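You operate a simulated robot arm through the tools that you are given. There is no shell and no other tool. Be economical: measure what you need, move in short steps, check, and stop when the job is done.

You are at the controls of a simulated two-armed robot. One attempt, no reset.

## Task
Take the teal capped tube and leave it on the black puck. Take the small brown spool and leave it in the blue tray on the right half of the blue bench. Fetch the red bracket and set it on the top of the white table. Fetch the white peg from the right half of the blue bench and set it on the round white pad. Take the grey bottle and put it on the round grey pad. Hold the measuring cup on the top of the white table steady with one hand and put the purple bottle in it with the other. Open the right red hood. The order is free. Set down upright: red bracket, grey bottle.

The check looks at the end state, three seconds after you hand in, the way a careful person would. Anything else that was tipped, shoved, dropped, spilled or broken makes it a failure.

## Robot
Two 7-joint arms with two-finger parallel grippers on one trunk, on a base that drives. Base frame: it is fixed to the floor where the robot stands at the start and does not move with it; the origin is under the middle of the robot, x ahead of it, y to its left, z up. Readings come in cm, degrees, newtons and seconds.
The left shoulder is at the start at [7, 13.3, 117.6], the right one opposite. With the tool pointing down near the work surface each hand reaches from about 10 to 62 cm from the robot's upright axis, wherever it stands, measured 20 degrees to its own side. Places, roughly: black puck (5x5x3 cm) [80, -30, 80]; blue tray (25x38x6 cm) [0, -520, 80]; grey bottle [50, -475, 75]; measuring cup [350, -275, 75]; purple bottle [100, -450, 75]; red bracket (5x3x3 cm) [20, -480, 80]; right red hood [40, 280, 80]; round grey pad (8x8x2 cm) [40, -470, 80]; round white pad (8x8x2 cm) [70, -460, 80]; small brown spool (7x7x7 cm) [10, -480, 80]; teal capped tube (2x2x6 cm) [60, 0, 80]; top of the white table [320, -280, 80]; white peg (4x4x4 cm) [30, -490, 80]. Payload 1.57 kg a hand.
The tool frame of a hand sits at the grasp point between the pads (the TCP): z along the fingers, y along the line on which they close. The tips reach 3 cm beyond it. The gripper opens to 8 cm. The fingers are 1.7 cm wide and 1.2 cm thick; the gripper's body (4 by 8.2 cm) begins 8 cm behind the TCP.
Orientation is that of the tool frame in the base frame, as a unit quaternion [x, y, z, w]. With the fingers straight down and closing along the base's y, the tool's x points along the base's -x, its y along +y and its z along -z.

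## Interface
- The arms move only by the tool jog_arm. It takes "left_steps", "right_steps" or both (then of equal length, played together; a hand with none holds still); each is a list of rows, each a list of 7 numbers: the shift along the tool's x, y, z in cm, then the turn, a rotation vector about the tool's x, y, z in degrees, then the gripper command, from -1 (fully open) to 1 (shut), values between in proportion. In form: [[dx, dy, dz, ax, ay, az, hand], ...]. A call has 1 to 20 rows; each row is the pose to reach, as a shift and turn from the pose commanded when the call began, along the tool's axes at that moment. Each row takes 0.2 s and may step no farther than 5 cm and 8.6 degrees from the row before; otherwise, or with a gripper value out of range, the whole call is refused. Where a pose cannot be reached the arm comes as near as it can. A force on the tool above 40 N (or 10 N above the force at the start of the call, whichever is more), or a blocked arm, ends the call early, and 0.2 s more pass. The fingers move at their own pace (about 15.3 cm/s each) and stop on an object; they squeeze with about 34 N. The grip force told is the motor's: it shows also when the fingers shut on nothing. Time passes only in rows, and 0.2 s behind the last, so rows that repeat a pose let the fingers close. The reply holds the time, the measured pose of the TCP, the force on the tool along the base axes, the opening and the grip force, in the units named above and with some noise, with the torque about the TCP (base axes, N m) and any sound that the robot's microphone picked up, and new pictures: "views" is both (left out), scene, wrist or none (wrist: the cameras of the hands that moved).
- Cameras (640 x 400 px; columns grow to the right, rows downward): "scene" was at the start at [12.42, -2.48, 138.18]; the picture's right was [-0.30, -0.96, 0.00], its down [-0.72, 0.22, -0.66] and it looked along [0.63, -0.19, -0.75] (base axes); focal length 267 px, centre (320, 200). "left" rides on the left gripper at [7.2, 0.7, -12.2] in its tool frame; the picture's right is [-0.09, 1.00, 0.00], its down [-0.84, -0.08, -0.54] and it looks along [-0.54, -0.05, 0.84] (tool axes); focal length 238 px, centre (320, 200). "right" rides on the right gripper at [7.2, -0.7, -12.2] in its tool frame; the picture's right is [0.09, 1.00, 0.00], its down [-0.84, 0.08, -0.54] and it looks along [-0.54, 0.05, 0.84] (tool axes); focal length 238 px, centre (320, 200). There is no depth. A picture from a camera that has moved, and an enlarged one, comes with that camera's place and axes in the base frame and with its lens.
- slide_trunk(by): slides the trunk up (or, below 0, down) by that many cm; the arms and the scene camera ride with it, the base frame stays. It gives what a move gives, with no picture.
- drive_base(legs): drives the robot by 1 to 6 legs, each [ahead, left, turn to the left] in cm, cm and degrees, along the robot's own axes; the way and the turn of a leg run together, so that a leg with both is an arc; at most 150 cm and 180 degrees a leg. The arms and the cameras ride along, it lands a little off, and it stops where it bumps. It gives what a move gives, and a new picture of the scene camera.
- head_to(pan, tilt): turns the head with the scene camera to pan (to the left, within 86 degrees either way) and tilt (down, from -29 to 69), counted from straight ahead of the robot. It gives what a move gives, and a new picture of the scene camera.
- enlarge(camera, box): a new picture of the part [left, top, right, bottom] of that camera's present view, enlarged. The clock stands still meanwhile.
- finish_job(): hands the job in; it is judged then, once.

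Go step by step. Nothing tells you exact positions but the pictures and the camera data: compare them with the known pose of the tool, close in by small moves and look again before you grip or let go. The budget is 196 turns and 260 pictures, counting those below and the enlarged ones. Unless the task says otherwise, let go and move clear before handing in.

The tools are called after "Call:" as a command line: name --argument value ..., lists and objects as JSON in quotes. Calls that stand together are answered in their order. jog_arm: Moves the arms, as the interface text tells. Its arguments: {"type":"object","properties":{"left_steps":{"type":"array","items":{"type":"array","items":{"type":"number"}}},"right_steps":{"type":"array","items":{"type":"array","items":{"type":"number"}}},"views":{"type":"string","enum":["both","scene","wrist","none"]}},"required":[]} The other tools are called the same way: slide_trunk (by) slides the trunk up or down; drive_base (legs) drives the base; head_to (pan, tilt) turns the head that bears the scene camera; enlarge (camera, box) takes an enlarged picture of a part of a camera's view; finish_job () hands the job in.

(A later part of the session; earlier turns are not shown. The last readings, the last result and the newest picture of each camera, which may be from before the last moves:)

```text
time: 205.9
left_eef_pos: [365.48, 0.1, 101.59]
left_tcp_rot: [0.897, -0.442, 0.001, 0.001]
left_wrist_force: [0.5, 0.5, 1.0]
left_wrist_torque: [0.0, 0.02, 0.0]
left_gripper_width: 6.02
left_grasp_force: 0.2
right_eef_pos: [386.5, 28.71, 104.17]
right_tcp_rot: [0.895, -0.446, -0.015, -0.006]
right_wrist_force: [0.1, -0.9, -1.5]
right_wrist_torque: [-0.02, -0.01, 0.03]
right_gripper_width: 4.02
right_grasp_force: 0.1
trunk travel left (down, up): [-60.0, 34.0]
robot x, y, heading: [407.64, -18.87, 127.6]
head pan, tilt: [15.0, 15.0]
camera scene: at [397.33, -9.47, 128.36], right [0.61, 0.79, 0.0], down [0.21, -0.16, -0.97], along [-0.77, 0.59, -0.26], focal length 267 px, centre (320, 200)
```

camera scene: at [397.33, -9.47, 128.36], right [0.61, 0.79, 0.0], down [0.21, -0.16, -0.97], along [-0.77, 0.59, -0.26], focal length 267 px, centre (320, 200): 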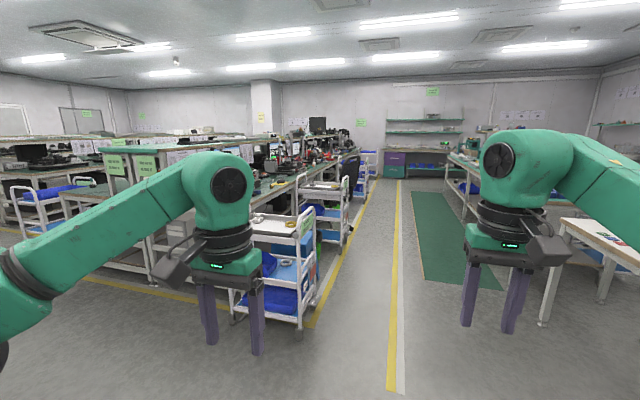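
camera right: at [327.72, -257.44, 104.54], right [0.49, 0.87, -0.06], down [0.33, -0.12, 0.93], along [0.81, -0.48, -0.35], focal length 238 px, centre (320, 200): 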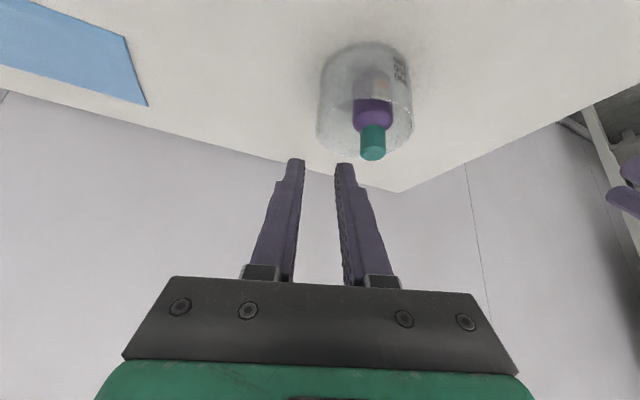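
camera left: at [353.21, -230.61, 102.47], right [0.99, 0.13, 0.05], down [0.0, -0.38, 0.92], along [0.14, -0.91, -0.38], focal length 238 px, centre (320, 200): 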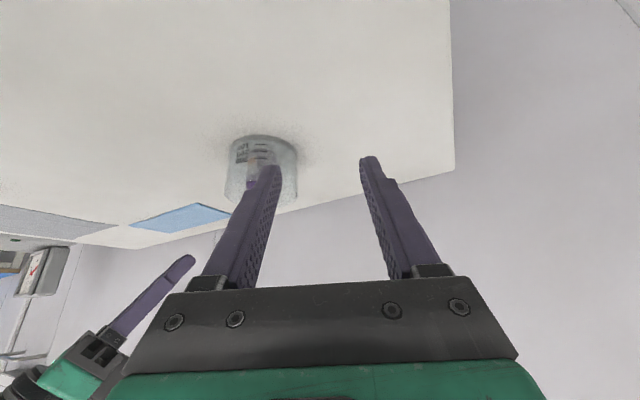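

A row of carts and a chair lines the bench; the aisle is free along t≈320–400. I drive ahead and look left for the hoods.

Call:
drive_base --legs '[[150, -12, -0.8], [120, 0, 0]]'

Call:
head_to --pan 45 --tilt 18

```text
refused: leg 1 is longer than a leg can be; nothing moved
```

```text
time: 206.9
left_eef_pos: [365.57, 0.13, 101.55]
left_tcp_rot: [0.897, -0.441, 0.001, 0.0]
left_wrist_force: [0.5, 0.4, 1.5]
left_wrist_torque: [-0.02, 0.0, 0.02]
left_gripper_width: 6.01
left_grasp_force: 0.0
right_eef_pos: [386.48, 28.64, 104.23]
right_tcp_rot: [0.895, -0.446, -0.015, -0.006]
right_wrist_force: [-1.0, 0.8, 0.6]
right_wrist_torque: [0.03, 0.04, 0.02]
right_gripper_width: 4.01
right_grasp_force: 0.1
trunk travel left (down, up): [-60.0, 34.0]
robot x, y, heading: [407.7, -19.0, 127.5]
head pan, tilt: [45.0, 18.0]
camera scene: at [395.48, -13.93, 127.87], right [0.13, 0.99, 0.0], down [0.31, -0.04, -0.95], along [-0.94, 0.12, -0.31], focal length 267 px, centre (320, 200)
```

scene: 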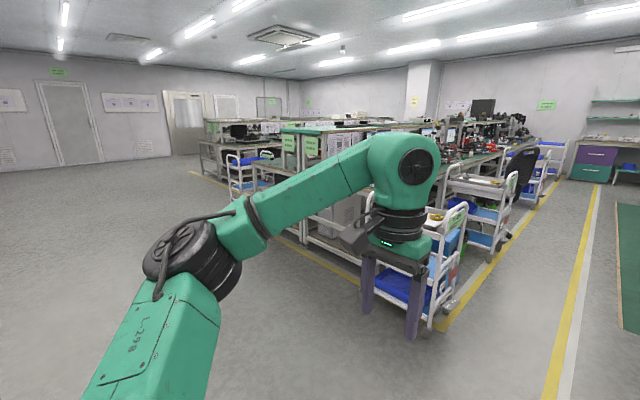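

Call:
drive_base --legs '[[148, -12, -0.8], [120, 0, 0]]'

Call:
head_to --pan 50 --tilt 20

```text
time: 219.9
left_eef_pos: [208.59, 216.55, 101.58]
left_tcp_rot: [0.904, -0.428, 0.0, 0.0]
left_wrist_force: [0.2, 0.5, -0.9]
left_wrist_torque: [-0.01, 0.0, -0.01]
left_gripper_width: 5.99
left_grasp_force: 0.1
right_eef_pos: [228.7, 245.82, 104.13]
right_tcp_rot: [0.901, -0.433, -0.015, -0.005]
right_wrist_force: [0.0, -0.2, -0.3]
right_wrist_torque: [-0.03, 0.0, -0.01]
right_gripper_width: 4.0
right_grasp_force: 0.1
trunk travel left (down, up): [-60.0, 34.0]
robot x, y, heading: [251.7, 198.65, 129.3]
head pan, tilt: [45.0, 18.0]
camera scene: at [238.92, 203.35, 127.87], right [0.1, 0.99, 0.0], down [0.31, -0.03, -0.95], along [-0.95, 0.1, -0.31], focal length 267 px, centre (320, 200)
```

scene: 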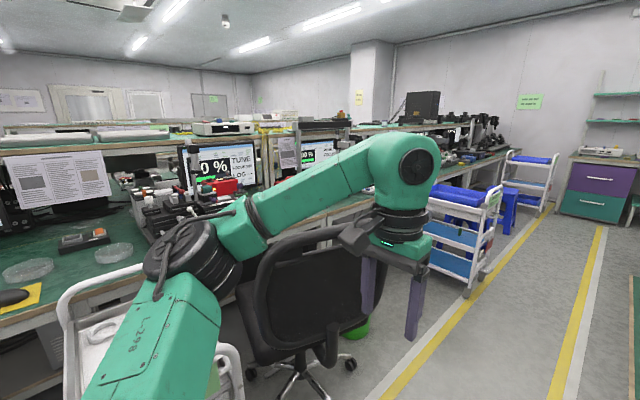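

```text
time: 220.6
left_eef_pos: [208.55, 216.56, 101.65]
left_tcp_rot: [0.903, -0.429, 0.001, 0.0]
left_wrist_force: [0.4, -0.4, -0.4]
left_wrist_torque: [-0.01, 0.0, 0.0]
left_gripper_width: 6.02
left_grasp_force: 0.0
right_eef_pos: [228.77, 245.69, 104.06]
right_tcp_rot: [0.901, -0.434, -0.014, -0.005]
right_wrist_force: [0.5, -0.5, 0.0]
right_wrist_torque: [-0.02, 0.01, -0.03]
right_gripper_width: 4.01
right_grasp_force: 0.1
trunk travel left (down, up): [-60.0, 34.0]
robot x, y, heading: [251.76, 198.14, 129.0]
head pan, tilt: [50.0, 20.0]
camera scene: at [238.88, 202.55, 127.55], right [0.02, 1.0, 0.0], down [0.34, -0.01, -0.94], along [-0.94, 0.01, -0.34], focal length 267 px, centre (320, 200)
```

scene: 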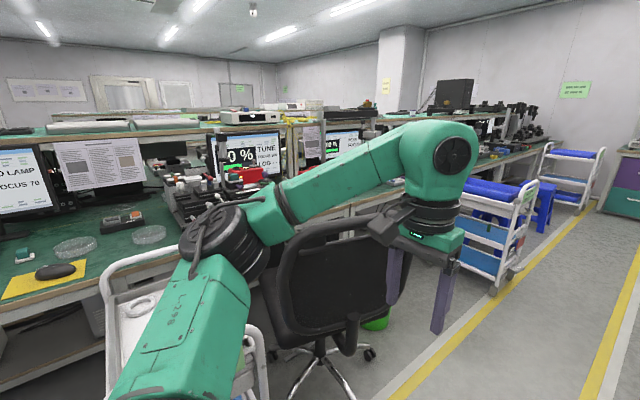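

My own arm hides the hood area. Drive on 110 cm and look left.

Call:
drive_base --legs '[[110, 0, -2]]'

Call:
head_to --pan 85 --tilt 20

```text
time: 226.3
left_eef_pos: [140.25, 306.0, 101.73]
left_tcp_rot: [0.896, -0.445, 0.0, -0.001]
left_wrist_force: [1.0, 0.2, -1.0]
left_wrist_torque: [0.02, 0.01, 0.0]
left_gripper_width: 6.02
left_grasp_force: 0.1
right_eef_pos: [161.28, 334.36, 104.2]
right_tcp_rot: [0.893, -0.449, -0.014, -0.005]
right_wrist_force: [-0.6, 0.6, 0.8]
right_wrist_torque: [0.0, 0.0, -0.03]
right_gripper_width: 4.01
right_grasp_force: 0.0
trunk travel left (down, up): [-60.0, 34.0]
robot x, y, heading: [182.39, 286.52, 127.1]
head pan, tilt: [50.0, 20.0]
camera scene: at [170.03, 290.86, 127.55], right [0.05, 1.0, 0.0], down [0.34, -0.02, -0.94], along [-0.94, 0.05, -0.34], focal length 267 px, centre (320, 200)
```

scene: 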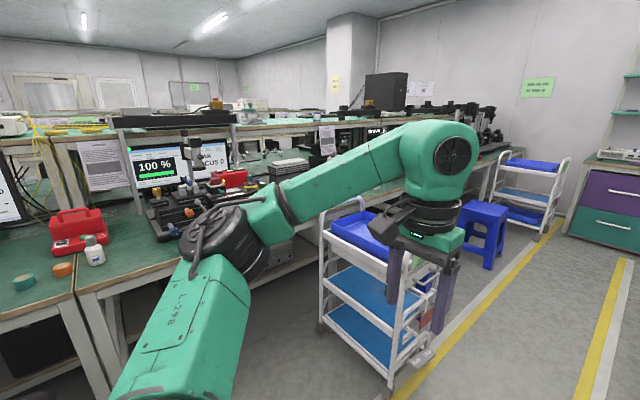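

```text
time: 227.3
left_eef_pos: [140.11, 305.87, 101.61]
left_tcp_rot: [0.896, -0.444, 0.0, -0.001]
left_wrist_force: [0.4, 0.1, -0.1]
left_wrist_torque: [0.0, 0.0, 0.0]
left_gripper_width: 6.01
left_grasp_force: 0.1
right_eef_pos: [161.19, 334.4, 104.27]
right_tcp_rot: [0.893, -0.449, -0.014, -0.005]
right_wrist_force: [0.1, -0.5, 0.2]
right_wrist_torque: [0.01, -0.04, -0.05]
right_gripper_width: 4.0
right_grasp_force: 0.1
trunk travel left (down, up): [-60.0, 34.0]
robot x, y, heading: [182.35, 286.51, 127.1]
head pan, tilt: [85.0, 20.0]
camera scene: at [171.43, 285.46, 127.55], right [-0.53, 0.85, 0.0], down [0.29, 0.18, -0.94], along [-0.8, -0.5, -0.34], focal length 267 px, centre (320, 200)
```

scene: 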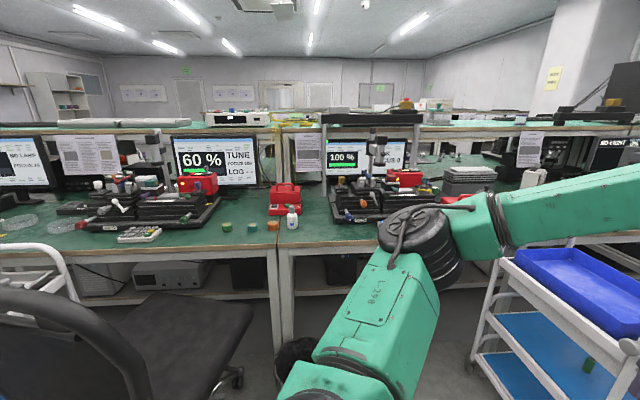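

Two red boxes sit on optical setups, plus a red toolbox between. I enlarge to identify the hoods.

Call:
enlarge --camera "scene" --box '[310, 130, 510, 240]'

Call:
enlarge --camera "scene" --box '[80, 130, 310, 250]'

```text
3.20 times, centred on (410, 185) of scene
camera zoom: at [171.43, 285.46, 127.55], right [-0.53, 0.85, 0.0], down [0.29, 0.18, -0.94], along [-0.8, -0.5, -0.34], focal length 854 px, centre (32, 248)
```

zoom: 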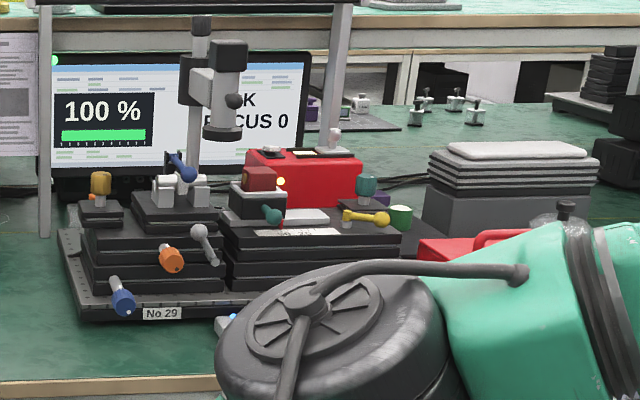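

```text
2.78 times, centred on (195, 190) of scene
camera zoom: at [171.43, 285.46, 127.55], right [-0.53, 0.85, 0.0], down [0.29, 0.18, -0.94], along [-0.8, -0.5, -0.34], focal length 743 px, centre (668, 228)
```

zoom: 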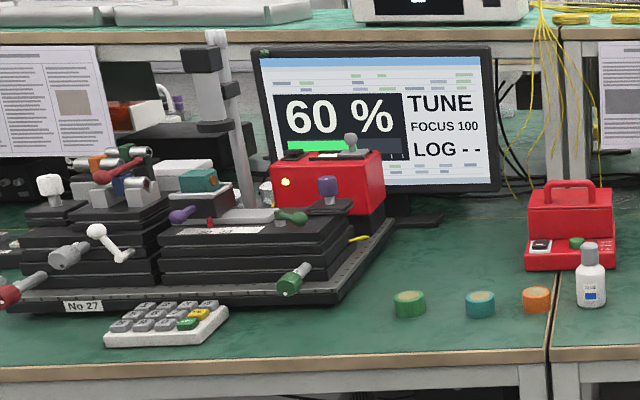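

The right red hood (red box with a handle) is at about [40,280], next to the blue cart. I drive ahead, turn to face this bench, and look.

Call:
drive_base --legs '[[56, 0, 0], [0, 0, 90]]'

Call:
head_to --pan -10 --tilt 28

```text
time: 234.4
left_eef_pos: [128.88, 289.75, 101.63]
left_tcp_rot: [0.948, 0.318, 0.0, -0.001]
left_wrist_force: [0.4, -1.1, 0.3]
left_wrist_torque: [-0.01, 0.03, -0.02]
left_gripper_width: 5.98
left_grasp_force: 0.0
right_eef_pos: [100.33, 311.05, 104.16]
right_tcp_rot: [0.95, 0.312, -0.015, 0.007]
right_wrist_force: [-1.1, 0.5, 0.5]
right_wrist_torque: [0.02, -0.01, -0.01]
right_gripper_width: 3.97
right_grasp_force: 0.0
trunk travel left (down, up): [-60.0, 34.0]
robot x, y, heading: [148.4, 331.78, -143.2]
head pan, tilt: [85.0, 20.0]
camera scene: at [149.12, 320.85, 127.55], right [-0.85, -0.53, 0.0], down [-0.18, 0.29, -0.94], along [0.5, -0.8, -0.34], focal length 267 px, centre (320, 200)
```

scene: 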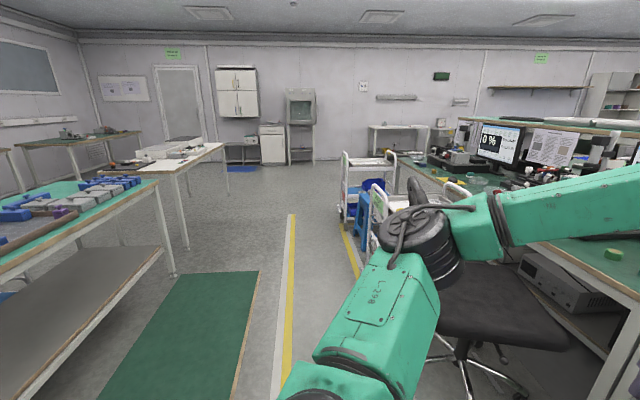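

```text
time: 236.1
left_eef_pos: [128.79, 289.79, 101.63]
left_tcp_rot: [0.948, 0.317, 0.001, -0.001]
left_wrist_force: [-0.5, 0.5, -0.1]
left_wrist_torque: [0.0, 0.0, -0.02]
left_gripper_width: 6.0
left_grasp_force: 0.1
right_eef_pos: [100.53, 310.99, 104.28]
right_tcp_rot: [0.95, 0.312, -0.014, 0.007]
right_wrist_force: [-0.1, -0.1, 0.0]
right_wrist_torque: [0.04, 0.02, 0.01]
right_gripper_width: 4.0
right_grasp_force: 0.0
trunk travel left (down, up): [-60.0, 34.0]
robot x, y, heading: [147.92, 332.4, -143.3]
head pan, tilt: [-10.0, 28.0]
camera scene: at [136.07, 324.61, 126.26], right [-0.45, 0.89, 0.0], down [0.42, 0.21, -0.88], along [-0.79, -0.4, -0.47], focal length 267 px, centre (320, 200)
```

scene: 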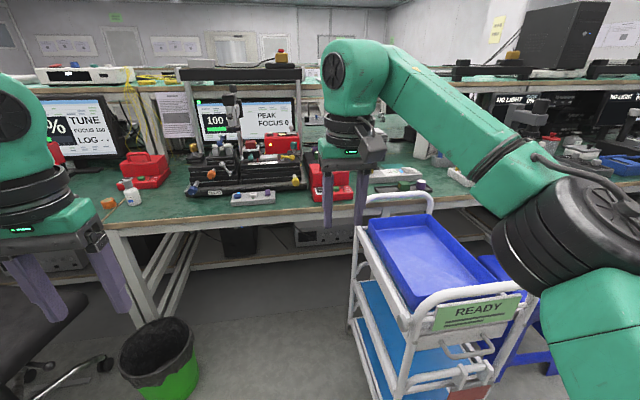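

I see the right red hood behind my right gripper, the blue cart to its right. I approach the bench between bin and cart.

Call:
drive_base --legs '[[40, 5, 0.3], [28, 0, 0]]'

Call:
head_to --pan -25 --tilt 40

```text
time: 240.2
left_eef_pos: [77.98, 244.24, 101.64]
left_tcp_rot: [0.947, 0.322, 0.0, 0.0]
left_wrist_force: [-0.1, -0.3, 0.7]
left_wrist_torque: [0.01, -0.01, -0.01]
left_gripper_width: 6.02
left_grasp_force: 0.0
right_eef_pos: [49.38, 265.13, 104.2]
right_tcp_rot: [0.948, 0.317, -0.014, 0.006]
right_wrist_force: [0.4, 0.6, -0.6]
right_wrist_torque: [-0.03, 0.02, 0.02]
right_gripper_width: 4.0
right_grasp_force: 0.0
trunk travel left (down, up): [-60.0, 34.0]
robot x, y, heading: [97.06, 286.81, -142.5]
head pan, tilt: [-10.0, 28.0]
camera scene: at [84.9, 279.13, 126.27], right [-0.46, 0.89, 0.0], down [0.42, 0.22, -0.88], along [-0.78, -0.41, -0.47], focal length 267 px, centre (320, 200)
```

scene: 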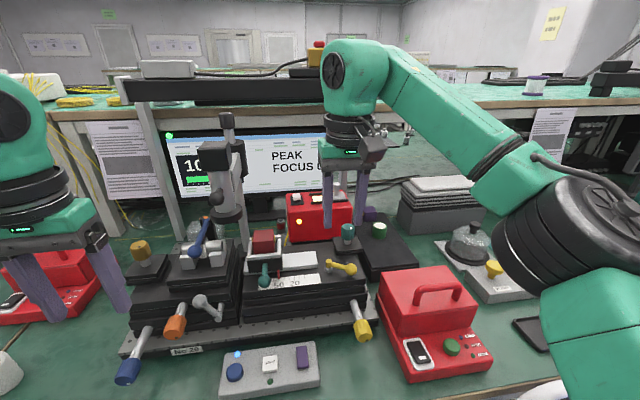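

```text
time: 240.9
left_eef_pos: [77.95, 244.13, 101.59]
left_tcp_rot: [0.947, 0.322, -0.001, 0.0]
left_wrist_force: [-0.2, -0.2, -0.5]
left_wrist_torque: [0.01, 0.01, -0.01]
left_gripper_width: 6.01
left_grasp_force: 0.0
right_eef_pos: [49.4, 265.08, 104.28]
right_tcp_rot: [0.948, 0.317, -0.014, 0.007]
right_wrist_force: [1.3, 0.4, -0.6]
right_wrist_torque: [0.03, -0.01, 0.02]
right_gripper_width: 3.99
right_grasp_force: 0.3
trunk travel left (down, up): [-60.0, 34.0]
robot x, y, heading: [96.96, 286.71, -142.4]
head pan, tilt: [-25.0, 40.0]
camera scene: at [84.66, 281.46, 124.41], right [-0.22, 0.98, 0.0], down [0.63, 0.14, -0.77], along [-0.75, -0.17, -0.64], focal length 267 px, centre (320, 200)
```

scene: 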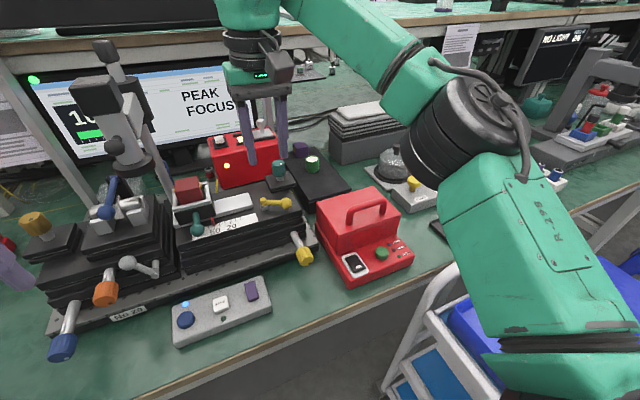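

Call:
enlarge --camera "scene" --box '[290, 170, 440, 300]'

```text
3.08 times, centred on (365, 235) of scene
camera zoom: at [84.66, 281.46, 124.41], right [-0.22, 0.98, 0.0], down [0.63, 0.14, -0.77], along [-0.75, -0.17, -0.64], focal length 821 px, centre (182, 92)
```

zoom: 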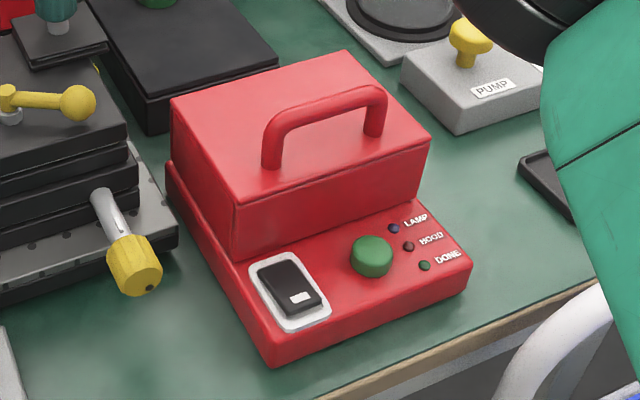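

The hood is 16×12×6 cm with a bar handle: bar centre ≈[40.5,282,87], hinge presumably along the back bottom. I move the base 8 cm closer and yaw the right wrist 90° so it can grip the bar and follow the opening.

Call:
drive_base --legs '[[8, 0, 0]]'

Call:
jog_arm --right_steps '[[0, 0, 0, 0, 0, 8.3, -0.3], [0, 0, 0, 0, 0, 16.5, -0.3], [0, 0, 0, 0, 0, 24.5, -0.3], [0, 0, 0, 0, 0, 33, -0.3], [0, 0, 0, 0, 0, 41, -0.3], [0, 0, 0, 0, 0, 49, -0.3], [0, 0, 0, 0, 0, 57, -0.3], [0, 0, 0, 0, 0, 65, -0.3], [0, 0, 0, 0, 0, 73, -0.3], [0, 0, 0, 0, 0, 81, -0.3], [0, 0, 0, 0, 0, 89, -0.3]]' --views "scene"

```text
time: 242.0
left_eef_pos: [71.47, 239.42, 101.7]
left_tcp_rot: [0.947, 0.321, 0.0, 0.001]
left_wrist_force: [0.2, -0.3, 0.2]
left_wrist_torque: [-0.02, -0.02, 0.01]
left_gripper_width: 5.98
left_grasp_force: 0.0
right_eef_pos: [43.07, 260.27, 104.33]
right_tcp_rot: [0.948, 0.317, -0.014, 0.007]
right_wrist_force: [0.6, -0.7, -0.5]
right_wrist_torque: [0.01, 0.01, 0.01]
right_gripper_width: 3.97
right_grasp_force: 0.1
trunk travel left (down, up): [-60.0, 34.0]
robot x, y, heading: [90.72, 282.09, -142.7]
head pan, tilt: [-25.0, 40.0]
camera scene: at [78.39, 276.69, 124.41], right [-0.21, 0.98, 0.0], down [0.63, 0.14, -0.77], along [-0.75, -0.16, -0.64], focal length 267 px, centre (320, 200)
```

scene: 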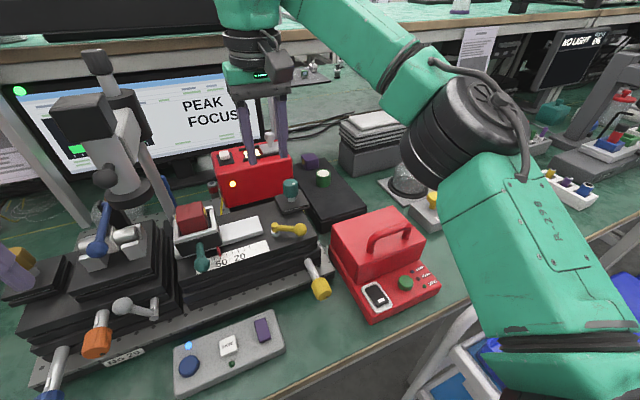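

```text
time: 244.4
left_eef_pos: [71.61, 239.34, 101.69]
left_tcp_rot: [0.947, 0.321, 0.0, 0.0]
left_wrist_force: [0.3, 0.7, 0.1]
left_wrist_torque: [-0.02, -0.02, 0.02]
left_gripper_width: 5.99
left_grasp_force: 0.1
right_eef_pos: [43.1, 260.27, 104.06]
right_tcp_rot: [0.898, -0.439, -0.005, 0.015]
right_wrist_force: [-0.7, -1.1, -0.1]
right_wrist_torque: [0.0, 0.03, 0.01]
right_gripper_width: 5.21
right_grasp_force: 0.0
trunk travel left (down, up): [-60.0, 34.0]
robot x, y, heading: [90.79, 281.81, -142.7]
head pan, tilt: [-25.0, 40.0]
camera scene: at [78.37, 276.68, 124.41], right [-0.22, 0.98, 0.0], down [0.63, 0.14, -0.77], along [-0.75, -0.16, -0.64], focal length 267 px, centre (320, 200)
```

scene: 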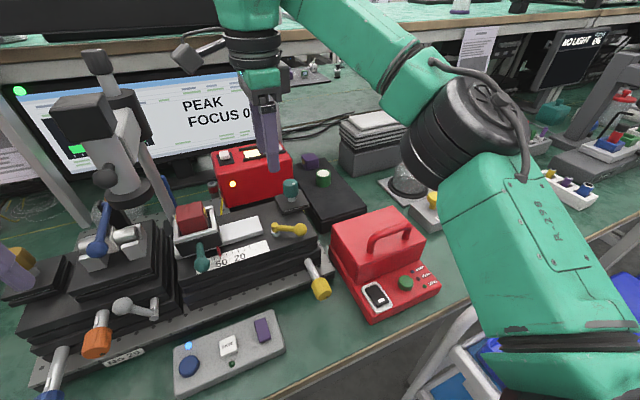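

Call:
enlarge --camera "scene" --box '[320, 190, 450, 330]'

```text
2.86 times, centred on (385, 260) of scene
camera zoom: at [78.37, 276.68, 124.41], right [-0.22, 0.98, 0.0], down [0.63, 0.14, -0.77], along [-0.75, -0.16, -0.64], focal length 763 px, centre (134, 29)
```

zoom: 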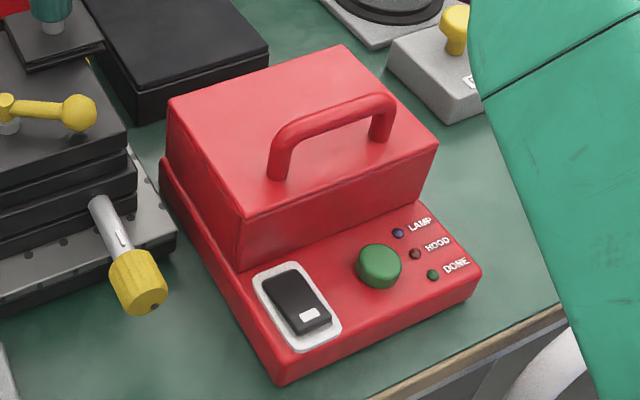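

Bar centre ≈[41.2,282.4,87.3]. Tilt the right hand 42° forward and bring it in front-above the bar.

Call:
jog_arm --right_steps '[[-2.7, -2.7, 0, -6, 0, 0, 0.1], [-5.4, -5.4, 0, -12, 0, 0, 0.1], [-8.1, -8.1, 1, -18, 0, 0, 0.1], [-10.8, -10.8, 3, -24, 0, 0, 0.1], [-13.5, -13.5, 5, -30, 0, 0, 0.1], [-16.2, -16, 7, -36, 0, 0, 0.1], [-18.8, -18.6, 9.2, -42, 0, 0, 0.1], [-18.8, -18.6, 9.2, -42, 0, 0, 0.1]]'

```text
time: 246.2
left_eef_pos: [71.53, 239.32, 101.59]
left_tcp_rot: [0.947, 0.321, 0.001, -0.001]
left_wrist_force: [0.4, 0.0, -1.0]
left_wrist_torque: [0.02, 0.01, 0.04]
left_gripper_width: 6.0
left_grasp_force: 0.0
right_eef_pos: [45.86, 286.44, 94.28]
right_tcp_rot: [0.833, -0.407, -0.162, 0.336]
right_wrist_force: [0.3, -1.1, -0.3]
right_wrist_torque: [-0.01, -0.01, 0.02]
right_gripper_width: 3.59
right_grasp_force: 0.0
trunk travel left (down, up): [-60.0, 34.0]
robot x, y, heading: [90.94, 281.43, -142.8]
head pan, tilt: [-25.0, 40.0]
camera scene: at [78.25, 276.61, 124.39], right [-0.22, 0.98, 0.0], down [0.63, 0.14, -0.77], along [-0.75, -0.16, -0.64], focal length 267 px, centre (320, 200)
camera right: at [57.35, 286.24, 102.51], right [-0.51, -0.51, 0.69], down [-0.26, 0.86, 0.44], along [-0.82, 0.04, -0.57], focal length 238 px, centre (320, 200)
```

scene: 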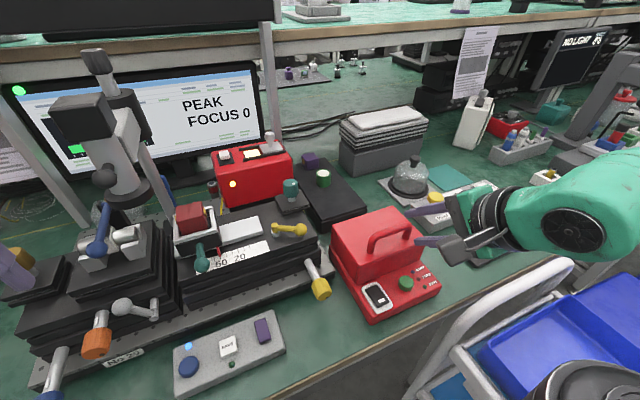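
right: 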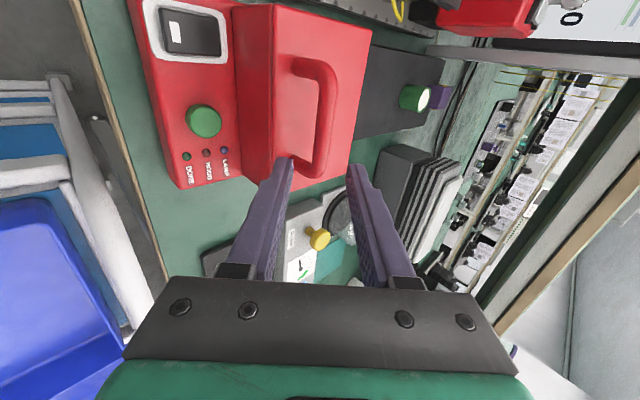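

Well lined up: the bar lies between the fingers. Approach 5 cm and recheck.

Call:
jog_arm --right_steps '[[0.6, 0.2, 2.5, 0, 0, 0, 0.1], [1, 0.3, 5, 0, 0, 0, 0.1], [1, 0.3, 5, 0, 0, 0, 0.1]]' --views "wrist"

Call:
enlarge --camera "scene" --box '[320, 170, 480, 310]'

```text
time: 247.0
left_eef_pos: [71.58, 239.5, 101.73]
left_tcp_rot: [0.947, 0.322, 0.0, 0.0]
left_wrist_force: [0.0, 0.4, 0.2]
left_wrist_torque: [0.0, -0.01, 0.03]
left_gripper_width: 5.98
left_grasp_force: 0.1
right_eef_pos: [43.76, 283.3, 90.94]
right_tcp_rot: [0.833, -0.408, -0.162, 0.336]
right_wrist_force: [0.6, 0.0, 0.0]
right_wrist_torque: [0.02, -0.02, 0.01]
right_gripper_width: 3.58
right_grasp_force: 0.1
trunk travel left (down, up): [-60.0, 34.0]
robot x, y, heading: [90.35, 281.61, -142.6]
head pan, tilt: [-25.0, 40.0]
camera right: at [55.23, 283.11, 99.25], right [-0.51, -0.51, 0.69], down [-0.26, 0.86, 0.44], along [-0.82, 0.04, -0.57], focal length 238 px, centre (320, 200)
```

right: 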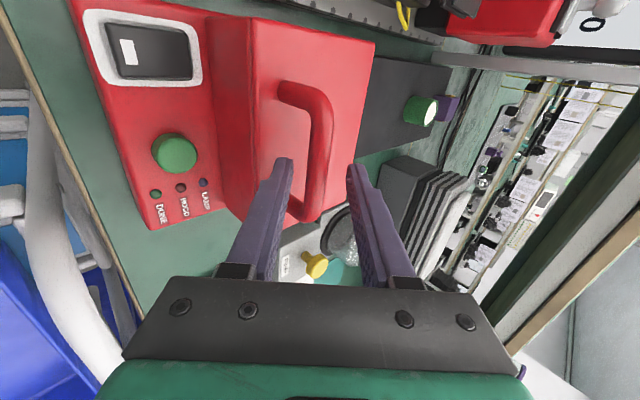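

```text
2.86 times, centred on (400, 240) of scene
camera zoom: at [78.46, 276.74, 124.42], right [-0.21, 0.98, 0.0], down [0.63, 0.14, -0.77], along [-0.75, -0.16, -0.64], focal length 763 px, centre (91, 86)
```

zoom: 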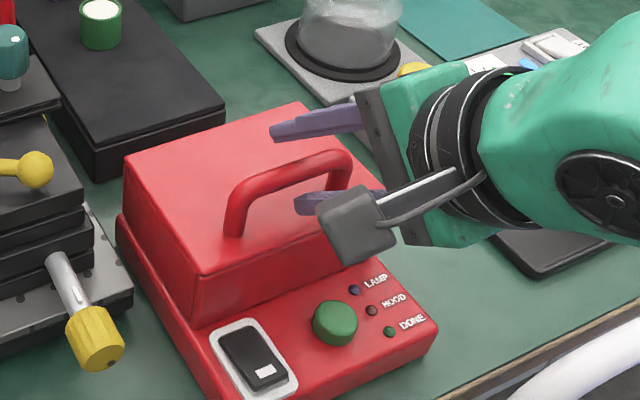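

Bar still centred between the fingers. Advance 3.6 cm and close.

Call:
jog_arm --right_steps '[[-0.1, -0.1, 1.8, 0, 0, 0, 0.1], [-0.2, -0.1, 3.5, 0, 0, 0, 0.1], [-0.2, -0.1, 3.5, 0, 0, 0, 0.1]]' --views "wrist"

Call:
enlarge --camera "scene" --box '[320, 170, 480, 310]'

```text
time: 247.4
left_eef_pos: [71.81, 239.52, 101.79]
left_tcp_rot: [0.947, 0.321, 0.0, 0.0]
left_wrist_force: [-0.6, -0.3, 0.7]
left_wrist_torque: [-0.01, -0.01, 0.02]
left_gripper_width: 5.99
left_grasp_force: 0.1
right_eef_pos: [43.09, 282.81, 90.11]
right_tcp_rot: [0.832, -0.409, -0.163, 0.337]
right_wrist_force: [9.5, 7.0, 11.1]
right_wrist_torque: [0.29, -0.39, 0.0]
right_gripper_width: 3.66
right_grasp_force: 0.4
trunk travel left (down, up): [-60.0, 34.0]
robot x, y, heading: [90.7, 281.9, -142.9]
head pan, tilt: [-25.0, 40.0]
stopped in row 2 (right hand): the force on the tool passed its limit at 51 N (the readings are from after the stop); the commanded pose is now the measured one
camera right: at [54.67, 282.65, 98.42], right [-0.51, -0.51, 0.69], down [-0.26, 0.86, 0.44], along [-0.82, 0.05, -0.57], focal length 238 px, centre (320, 200)
```

right: 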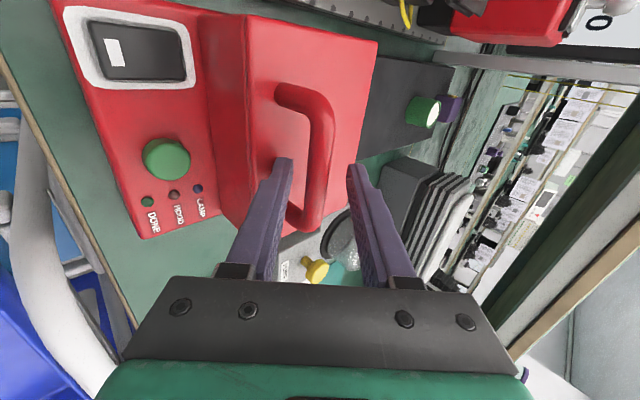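

```text
2.86 times, centred on (400, 240) of scene
camera zoom: at [78.64, 276.84, 124.46], right [-0.21, 0.98, 0.0], down [0.63, 0.14, -0.77], along [-0.75, -0.16, -0.64], focal length 763 px, centre (91, 86)
```

zoom: 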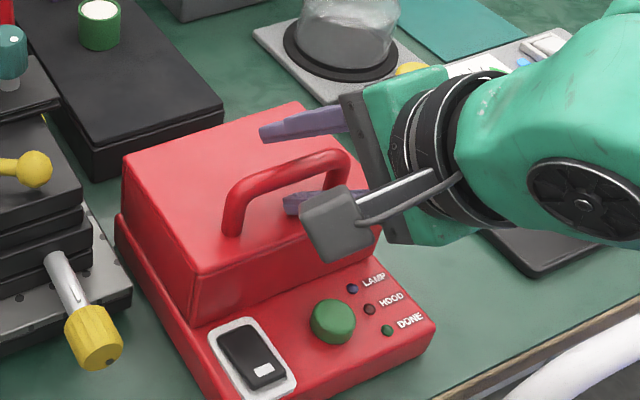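

The lower fingertip touched the hood top, so the bar is already at the TCP. Back off 0.4 cm and close.

Call:
jog_arm --right_steps '[[0, 0, -0.5, 0, 0, 0, 0.1], [0, 0, -0.5, 0, 0, 0, 0.4], [0, 0, -0.5, 0, 0, 0, 0.7], [0, 0, -0.5, 0, 0, 0, 1], [0, 0, -0.5, 0, 0, 0, 1]]' --views "wrist"

Call:
enlarge --camera "scene" --box '[320, 170, 480, 310]'

```text
time: 248.6
left_eef_pos: [71.55, 239.48, 101.7]
left_tcp_rot: [0.947, 0.321, -0.001, 0.0]
left_wrist_force: [0.5, -0.6, -0.5]
left_wrist_torque: [0.01, -0.04, -0.03]
left_gripper_width: 6.03
left_grasp_force: 0.1
right_eef_pos: [43.27, 282.98, 90.46]
right_tcp_rot: [0.833, -0.409, -0.162, 0.336]
right_wrist_force: [1.3, -0.2, -0.5]
right_wrist_torque: [-0.23, -0.19, -0.3]
right_gripper_width: 1.37
right_grasp_force: 30.1
trunk travel left (down, up): [-60.0, 34.0]
robot x, y, heading: [90.97, 281.6, -142.6]
head pan, tilt: [-25.0, 40.0]
camera right: at [54.79, 282.76, 98.64], right [-0.51, -0.51, 0.69], down [-0.26, 0.86, 0.44], along [-0.82, 0.05, -0.57], focal length 238 px, centre (320, 200)
```

right: 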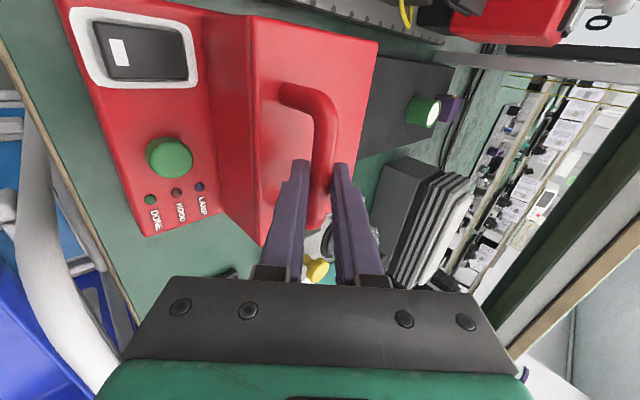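

```text
2.86 times, centred on (400, 240) of scene
camera zoom: at [78.39, 276.72, 124.41], right [-0.21, 0.98, 0.0], down [0.63, 0.14, -0.77], along [-0.75, -0.16, -0.64], focal length 763 px, centre (91, 86)
```

zoom: 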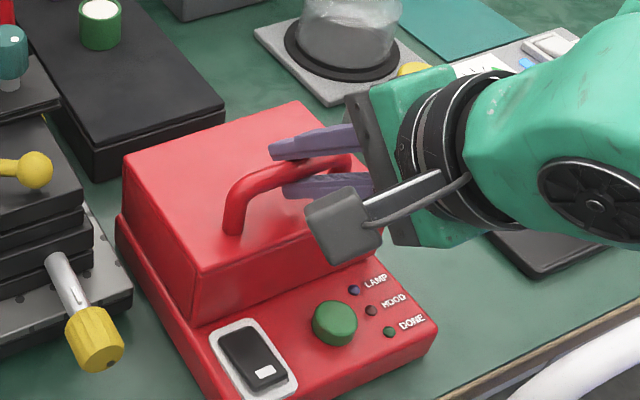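

The bar is gripped. The hinge lies ~15.4 cm ahead along the tool axis, so I swing the hood open about it in small steps.

Call:
jog_arm --right_steps '[[0, 0.8, 0.02, 3, 0, 0, 1], [0, 1.61, 0.08, 6, 0, 0, 1], [0, 2.4, 0.19, 9, 0, 0, 1], [0, 3.2, 0.34, 12, 0, 0, 1], [0, 3.99, 0.52, 15, 0, 0, 1]]'

Call:
enlarge --camera "scene" --box '[320, 170, 480, 310]'

```text
time: 249.8
left_eef_pos: [71.48, 239.36, 101.57]
left_tcp_rot: [0.947, 0.32, 0.001, 0.0]
left_wrist_force: [-0.6, 0.5, 0.7]
left_wrist_torque: [0.0, -0.02, 0.02]
left_gripper_width: 6.02
left_grasp_force: 0.0
right_eef_pos: [40.51, 280.91, 92.7]
right_tcp_rot: [0.87, -0.427, -0.107, 0.224]
right_wrist_force: [0.0, -5.2, -5.7]
right_wrist_torque: [-0.19, -0.1, -0.47]
right_gripper_width: 1.37
right_grasp_force: 30.2
trunk travel left (down, up): [-60.0, 34.0]
robot x, y, heading: [91.46, 281.38, -142.7]
head pan, tilt: [-25.0, 40.0]
camera scene: at [78.27, 276.58, 124.39], right [-0.21, 0.98, 0.0], down [0.63, 0.14, -0.77], along [-0.75, -0.16, -0.64], focal length 267 px, centre (320, 200)
camera right: at [50.01, 279.16, 102.99], right [-0.63, -0.61, 0.48], down [-0.36, 0.78, 0.51], along [-0.68, 0.15, -0.71], focal length 238 px, centre (320, 200)
```

scene: 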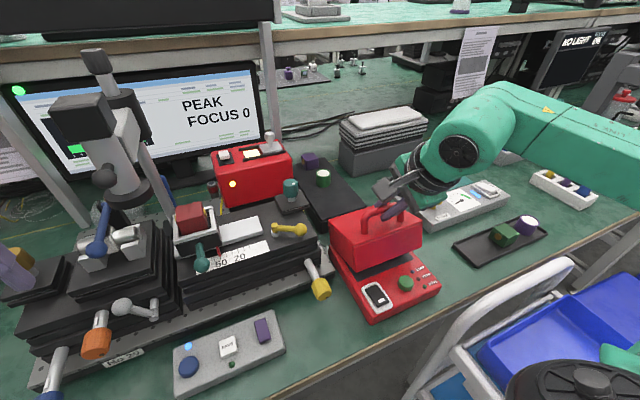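
right: 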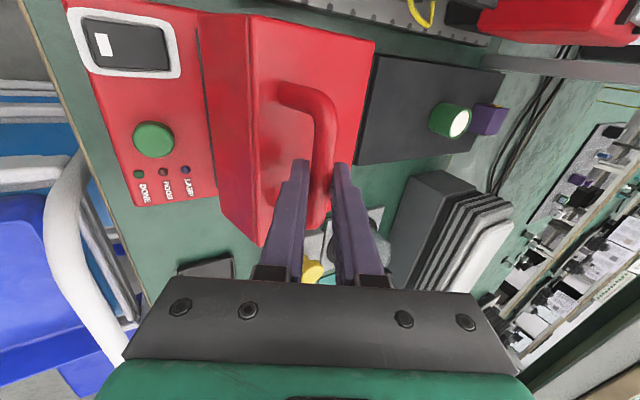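

```text
2.86 times, centred on (400, 240) of scene
camera zoom: at [78.27, 276.58, 124.39], right [-0.21, 0.98, 0.0], down [0.63, 0.14, -0.77], along [-0.75, -0.16, -0.64], focal length 763 px, centre (91, 86)
```

zoom: 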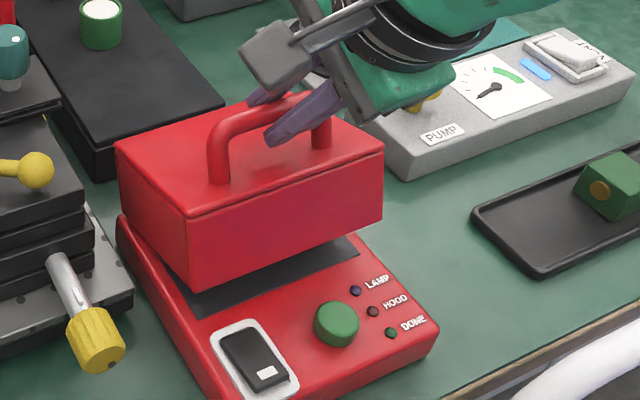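

It opens easily. Continue the swing another 30°.

Call:
jog_arm --right_steps '[[0, 1.34, 0.06, 5, 0, 0, 1], [0, 2.67, 0.23, 10, 0, 0, 1], [0, 3.99, 0.52, 15, 0, 0, 1], [0, 5.27, 0.93, 20, 0, 0, 1], [0, 6.51, 1.44, 25, 0, 0, 1], [0, 7.7, 2.06, 30, 0, 0, 1]]'

```text
time: 251.2
left_eef_pos: [71.21, 239.28, 101.52]
left_tcp_rot: [0.947, 0.321, 0.003, 0.0]
left_wrist_force: [0.0, -0.2, 0.6]
left_wrist_torque: [0.01, 0.0, -0.02]
left_gripper_width: 5.99
left_grasp_force: 0.1
right_eef_pos: [34.19, 276.24, 94.25]
right_tcp_rot: [0.898, -0.44, 0.008, -0.012]
right_wrist_force: [3.0, 0.5, -24.7]
right_wrist_torque: [0.05, 0.02, -0.49]
right_gripper_width: 1.4
right_grasp_force: 30.5
trunk travel left (down, up): [-60.0, 34.0]
robot x, y, heading: [90.96, 281.56, -142.6]
head pan, tilt: [-25.0, 40.0]
camera scene: at [77.94, 276.6, 124.33], right [-0.21, 0.98, 0.0], down [0.63, 0.14, -0.76], along [-0.75, -0.16, -0.65], focal length 267 px, centre (320, 200)
camera right: at [38.88, 270.81, 106.26], right [-0.73, -0.68, -0.03], down [-0.59, 0.61, 0.54], along [-0.35, 0.41, -0.84], focal length 238 px, centre (320, 200)
```

scene: 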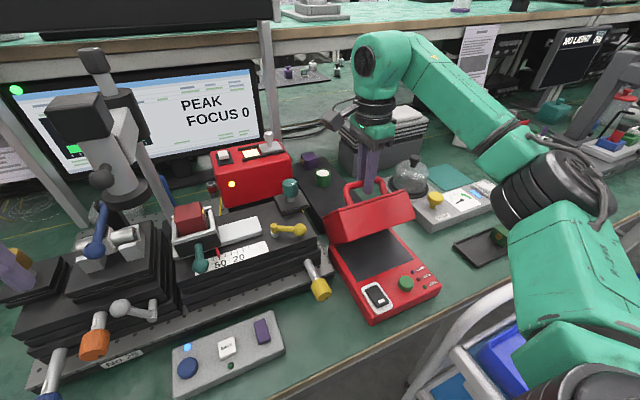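
right: 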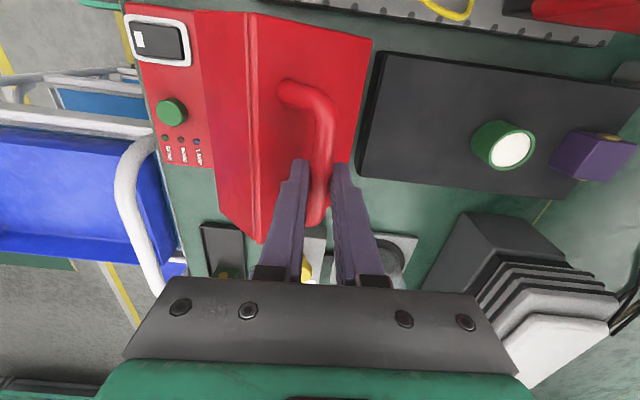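

Hood ~45° open; the hand is vertical now. I continue the arc letting the bar turn in the grip, easing the slight upward pull.

Call:
jog_arm --right_steps '[[0, 1.18, 0.35, -2, 0, 0, 1], [0, 2.34, 0.7, -4, 0, 0, 1], [0, 3.5, 1.1, -6, 0, 0, 1], [0, 4.6, 1.5, -8, 0, 0, 1], [0, 5.7, 1.97, -10, 0, 0, 1]]'

```text
time: 252.4
left_eef_pos: [71.3, 239.58, 101.63]
left_tcp_rot: [0.947, 0.321, 0.001, 0.002]
left_wrist_force: [-0.8, -0.6, 0.0]
left_wrist_torque: [0.01, 0.0, -0.03]
left_gripper_width: 5.98
left_grasp_force: 0.0
right_eef_pos: [29.9, 273.08, 92.46]
right_tcp_rot: [0.895, -0.44, -0.031, 0.07]
right_wrist_force: [-2.0, 11.3, -8.3]
right_wrist_torque: [0.43, 0.04, -0.55]
right_gripper_width: 1.37
right_grasp_force: 29.7
trunk travel left (down, up): [-60.0, 34.0]
robot x, y, heading: [90.47, 281.69, -142.4]
head pan, tilt: [-25.0, 40.0]
camera scene: at [78.17, 276.95, 124.39], right [-0.21, 0.98, 0.0], down [0.63, 0.14, -0.77], along [-0.75, -0.17, -0.64], focal length 267 px, centre (320, 200)
camera right: at [36.23, 268.92, 104.34], right [-0.72, -0.67, 0.15], down [-0.51, 0.67, 0.54], along [-0.47, 0.32, -0.83], focal length 238 px, centre (320, 200)
```

scene: 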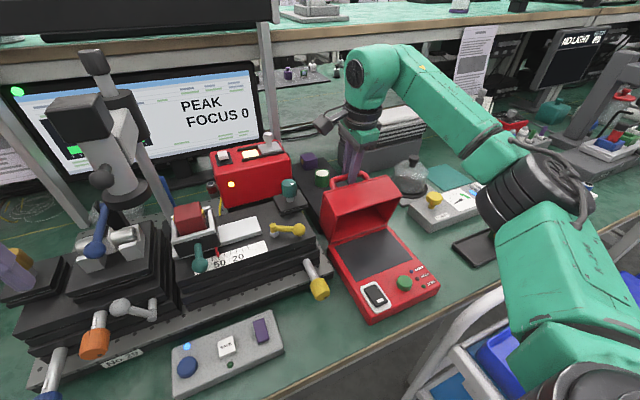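
right: 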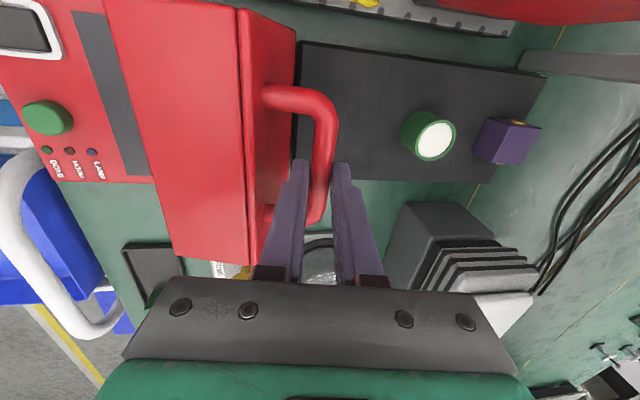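

About 70° open. Go ~18° further.

Call:
jog_arm --right_steps '[[0, 0.9, 0.6, -2, 0, 0, 1], [0, 1.8, 1.3, -4, 0, 0, 1], [0, 2.7, 2.1, -6, 0, 0, 1], [0, 3.3, 2.8, -6, 0, 0, 1]]'

Call:
enlarge --camera "scene" --box '[310, 120, 470, 330]'

```text
time: 253.1
left_eef_pos: [71.93, 239.85, 101.95]
left_tcp_rot: [0.947, 0.32, -0.003, 0.0]
left_wrist_force: [0.1, -0.2, 0.0]
left_wrist_torque: [-0.03, 0.0, 0.04]
left_gripper_width: 6.03
left_grasp_force: 0.0
right_eef_pos: [29.31, 272.62, 91.81]
right_tcp_rot: [0.891, -0.441, -0.047, 0.096]
right_wrist_force: [19.4, 22.8, 13.1]
right_wrist_torque: [0.08, -0.69, -0.29]
right_gripper_width: 1.39
right_grasp_force: 30.5
trunk travel left (down, up): [-60.0, 34.0]
robot x, y, heading: [90.93, 281.87, -143.0]
head pan, tilt: [-25.0, 40.0]
stopped in row 3 (right hand): the force on the tool passed its limit at 47 N (the readings are from after the stop); the commanded pose is now the measured one
camera scene: at [79.11, 277.2, 124.55], right [-0.21, 0.98, 0.0], down [0.62, 0.13, -0.77], along [-0.75, -0.16, -0.64], focal length 267 px, centre (320, 200)
camera right: at [36.24, 268.85, 103.6], right [-0.72, -0.66, 0.21], down [-0.48, 0.69, 0.55], along [-0.51, 0.29, -0.81], focal length 238 px, centre (320, 200)
```

scene: 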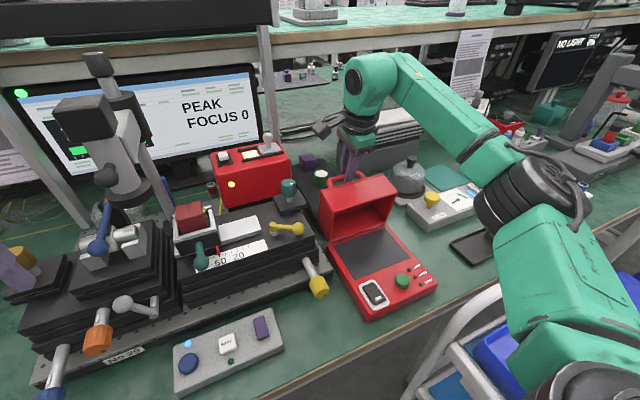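
right: 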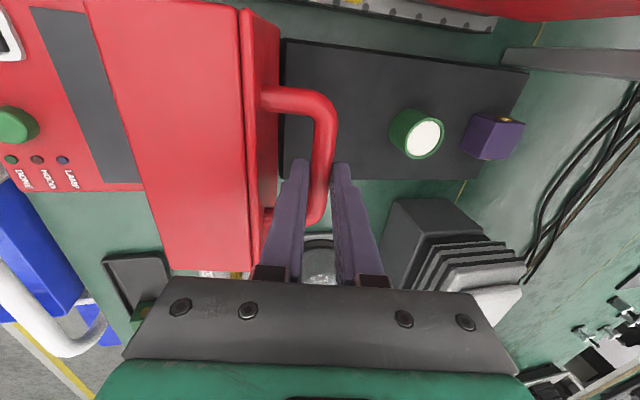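

```text
1.90 times, centred on (390, 225) of scene
camera zoom: at [79.11, 277.2, 124.55], right [-0.21, 0.98, 0.0], down [0.62, 0.13, -0.77], along [-0.75, -0.16, -0.64], focal length 508 px, centre (187, 152)
```

zoom: 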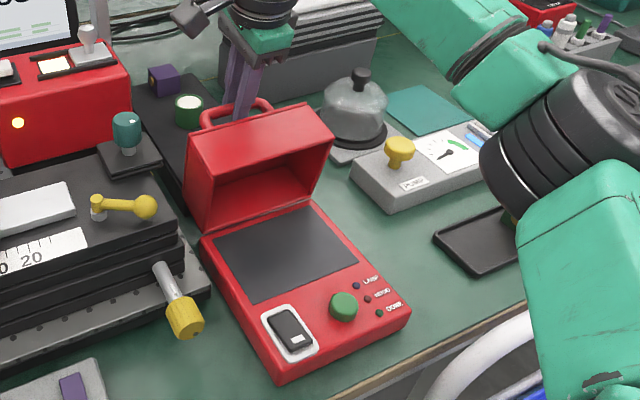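

Firm resistance — the hinge stop; the hood is fully open (~78°). Ease off, open the fingers a little, and check it stays.

Call:
jog_arm --right_steps '[[0, -0.2, 0, 0, 0, 0, 1], [0, -0.2, 0, 0, 0, 0, 0.5], [0, -0.2, 0, 0, 0, 0, 0.3], [0, -0.2, 0, 0, 0, 0, 0.3]]'

```text
time: 254.1
left_eef_pos: [71.45, 239.4, 101.56]
left_tcp_rot: [0.947, 0.32, 0.0, 0.0]
left_wrist_force: [-0.1, -0.5, -0.3]
left_wrist_torque: [-0.02, -0.01, 0.02]
left_gripper_width: 5.99
left_grasp_force: 0.1
right_eef_pos: [28.83, 272.08, 91.33]
right_tcp_rot: [0.893, -0.438, -0.045, 0.095]
right_wrist_force: [-0.4, -0.2, -0.5]
right_wrist_torque: [0.01, -0.01, 0.0]
right_gripper_width: 2.79
right_grasp_force: 0.1
trunk travel left (down, up): [-60.0, 34.0]
robot x, y, heading: [90.9, 281.64, -142.7]
head pan, tilt: [-25.0, 40.0]
camera scene: at [78.38, 276.72, 124.4], right [-0.21, 0.98, 0.0], down [0.63, 0.14, -0.77], along [-0.75, -0.16, -0.64], focal length 267 px, centre (320, 200)
camera right: at [35.82, 268.28, 103.03], right [-0.71, -0.67, 0.21], down [-0.48, 0.69, 0.54], along [-0.51, 0.29, -0.81], focal length 238 px, centre (320, 200)
```

scene: 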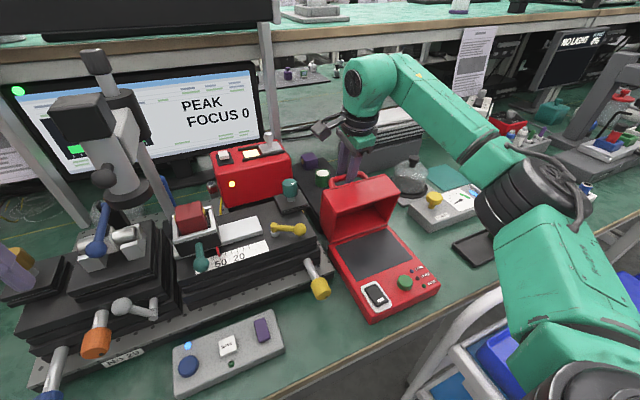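
right: 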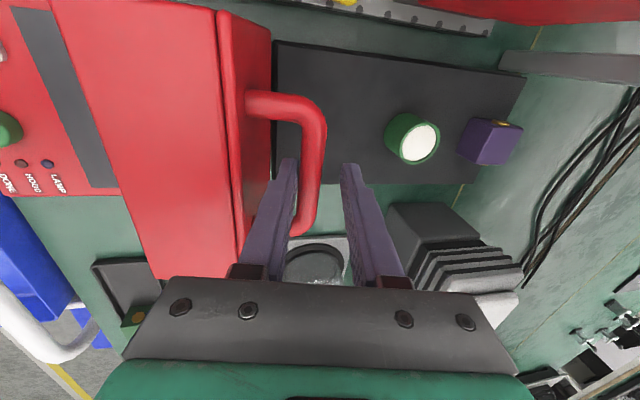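

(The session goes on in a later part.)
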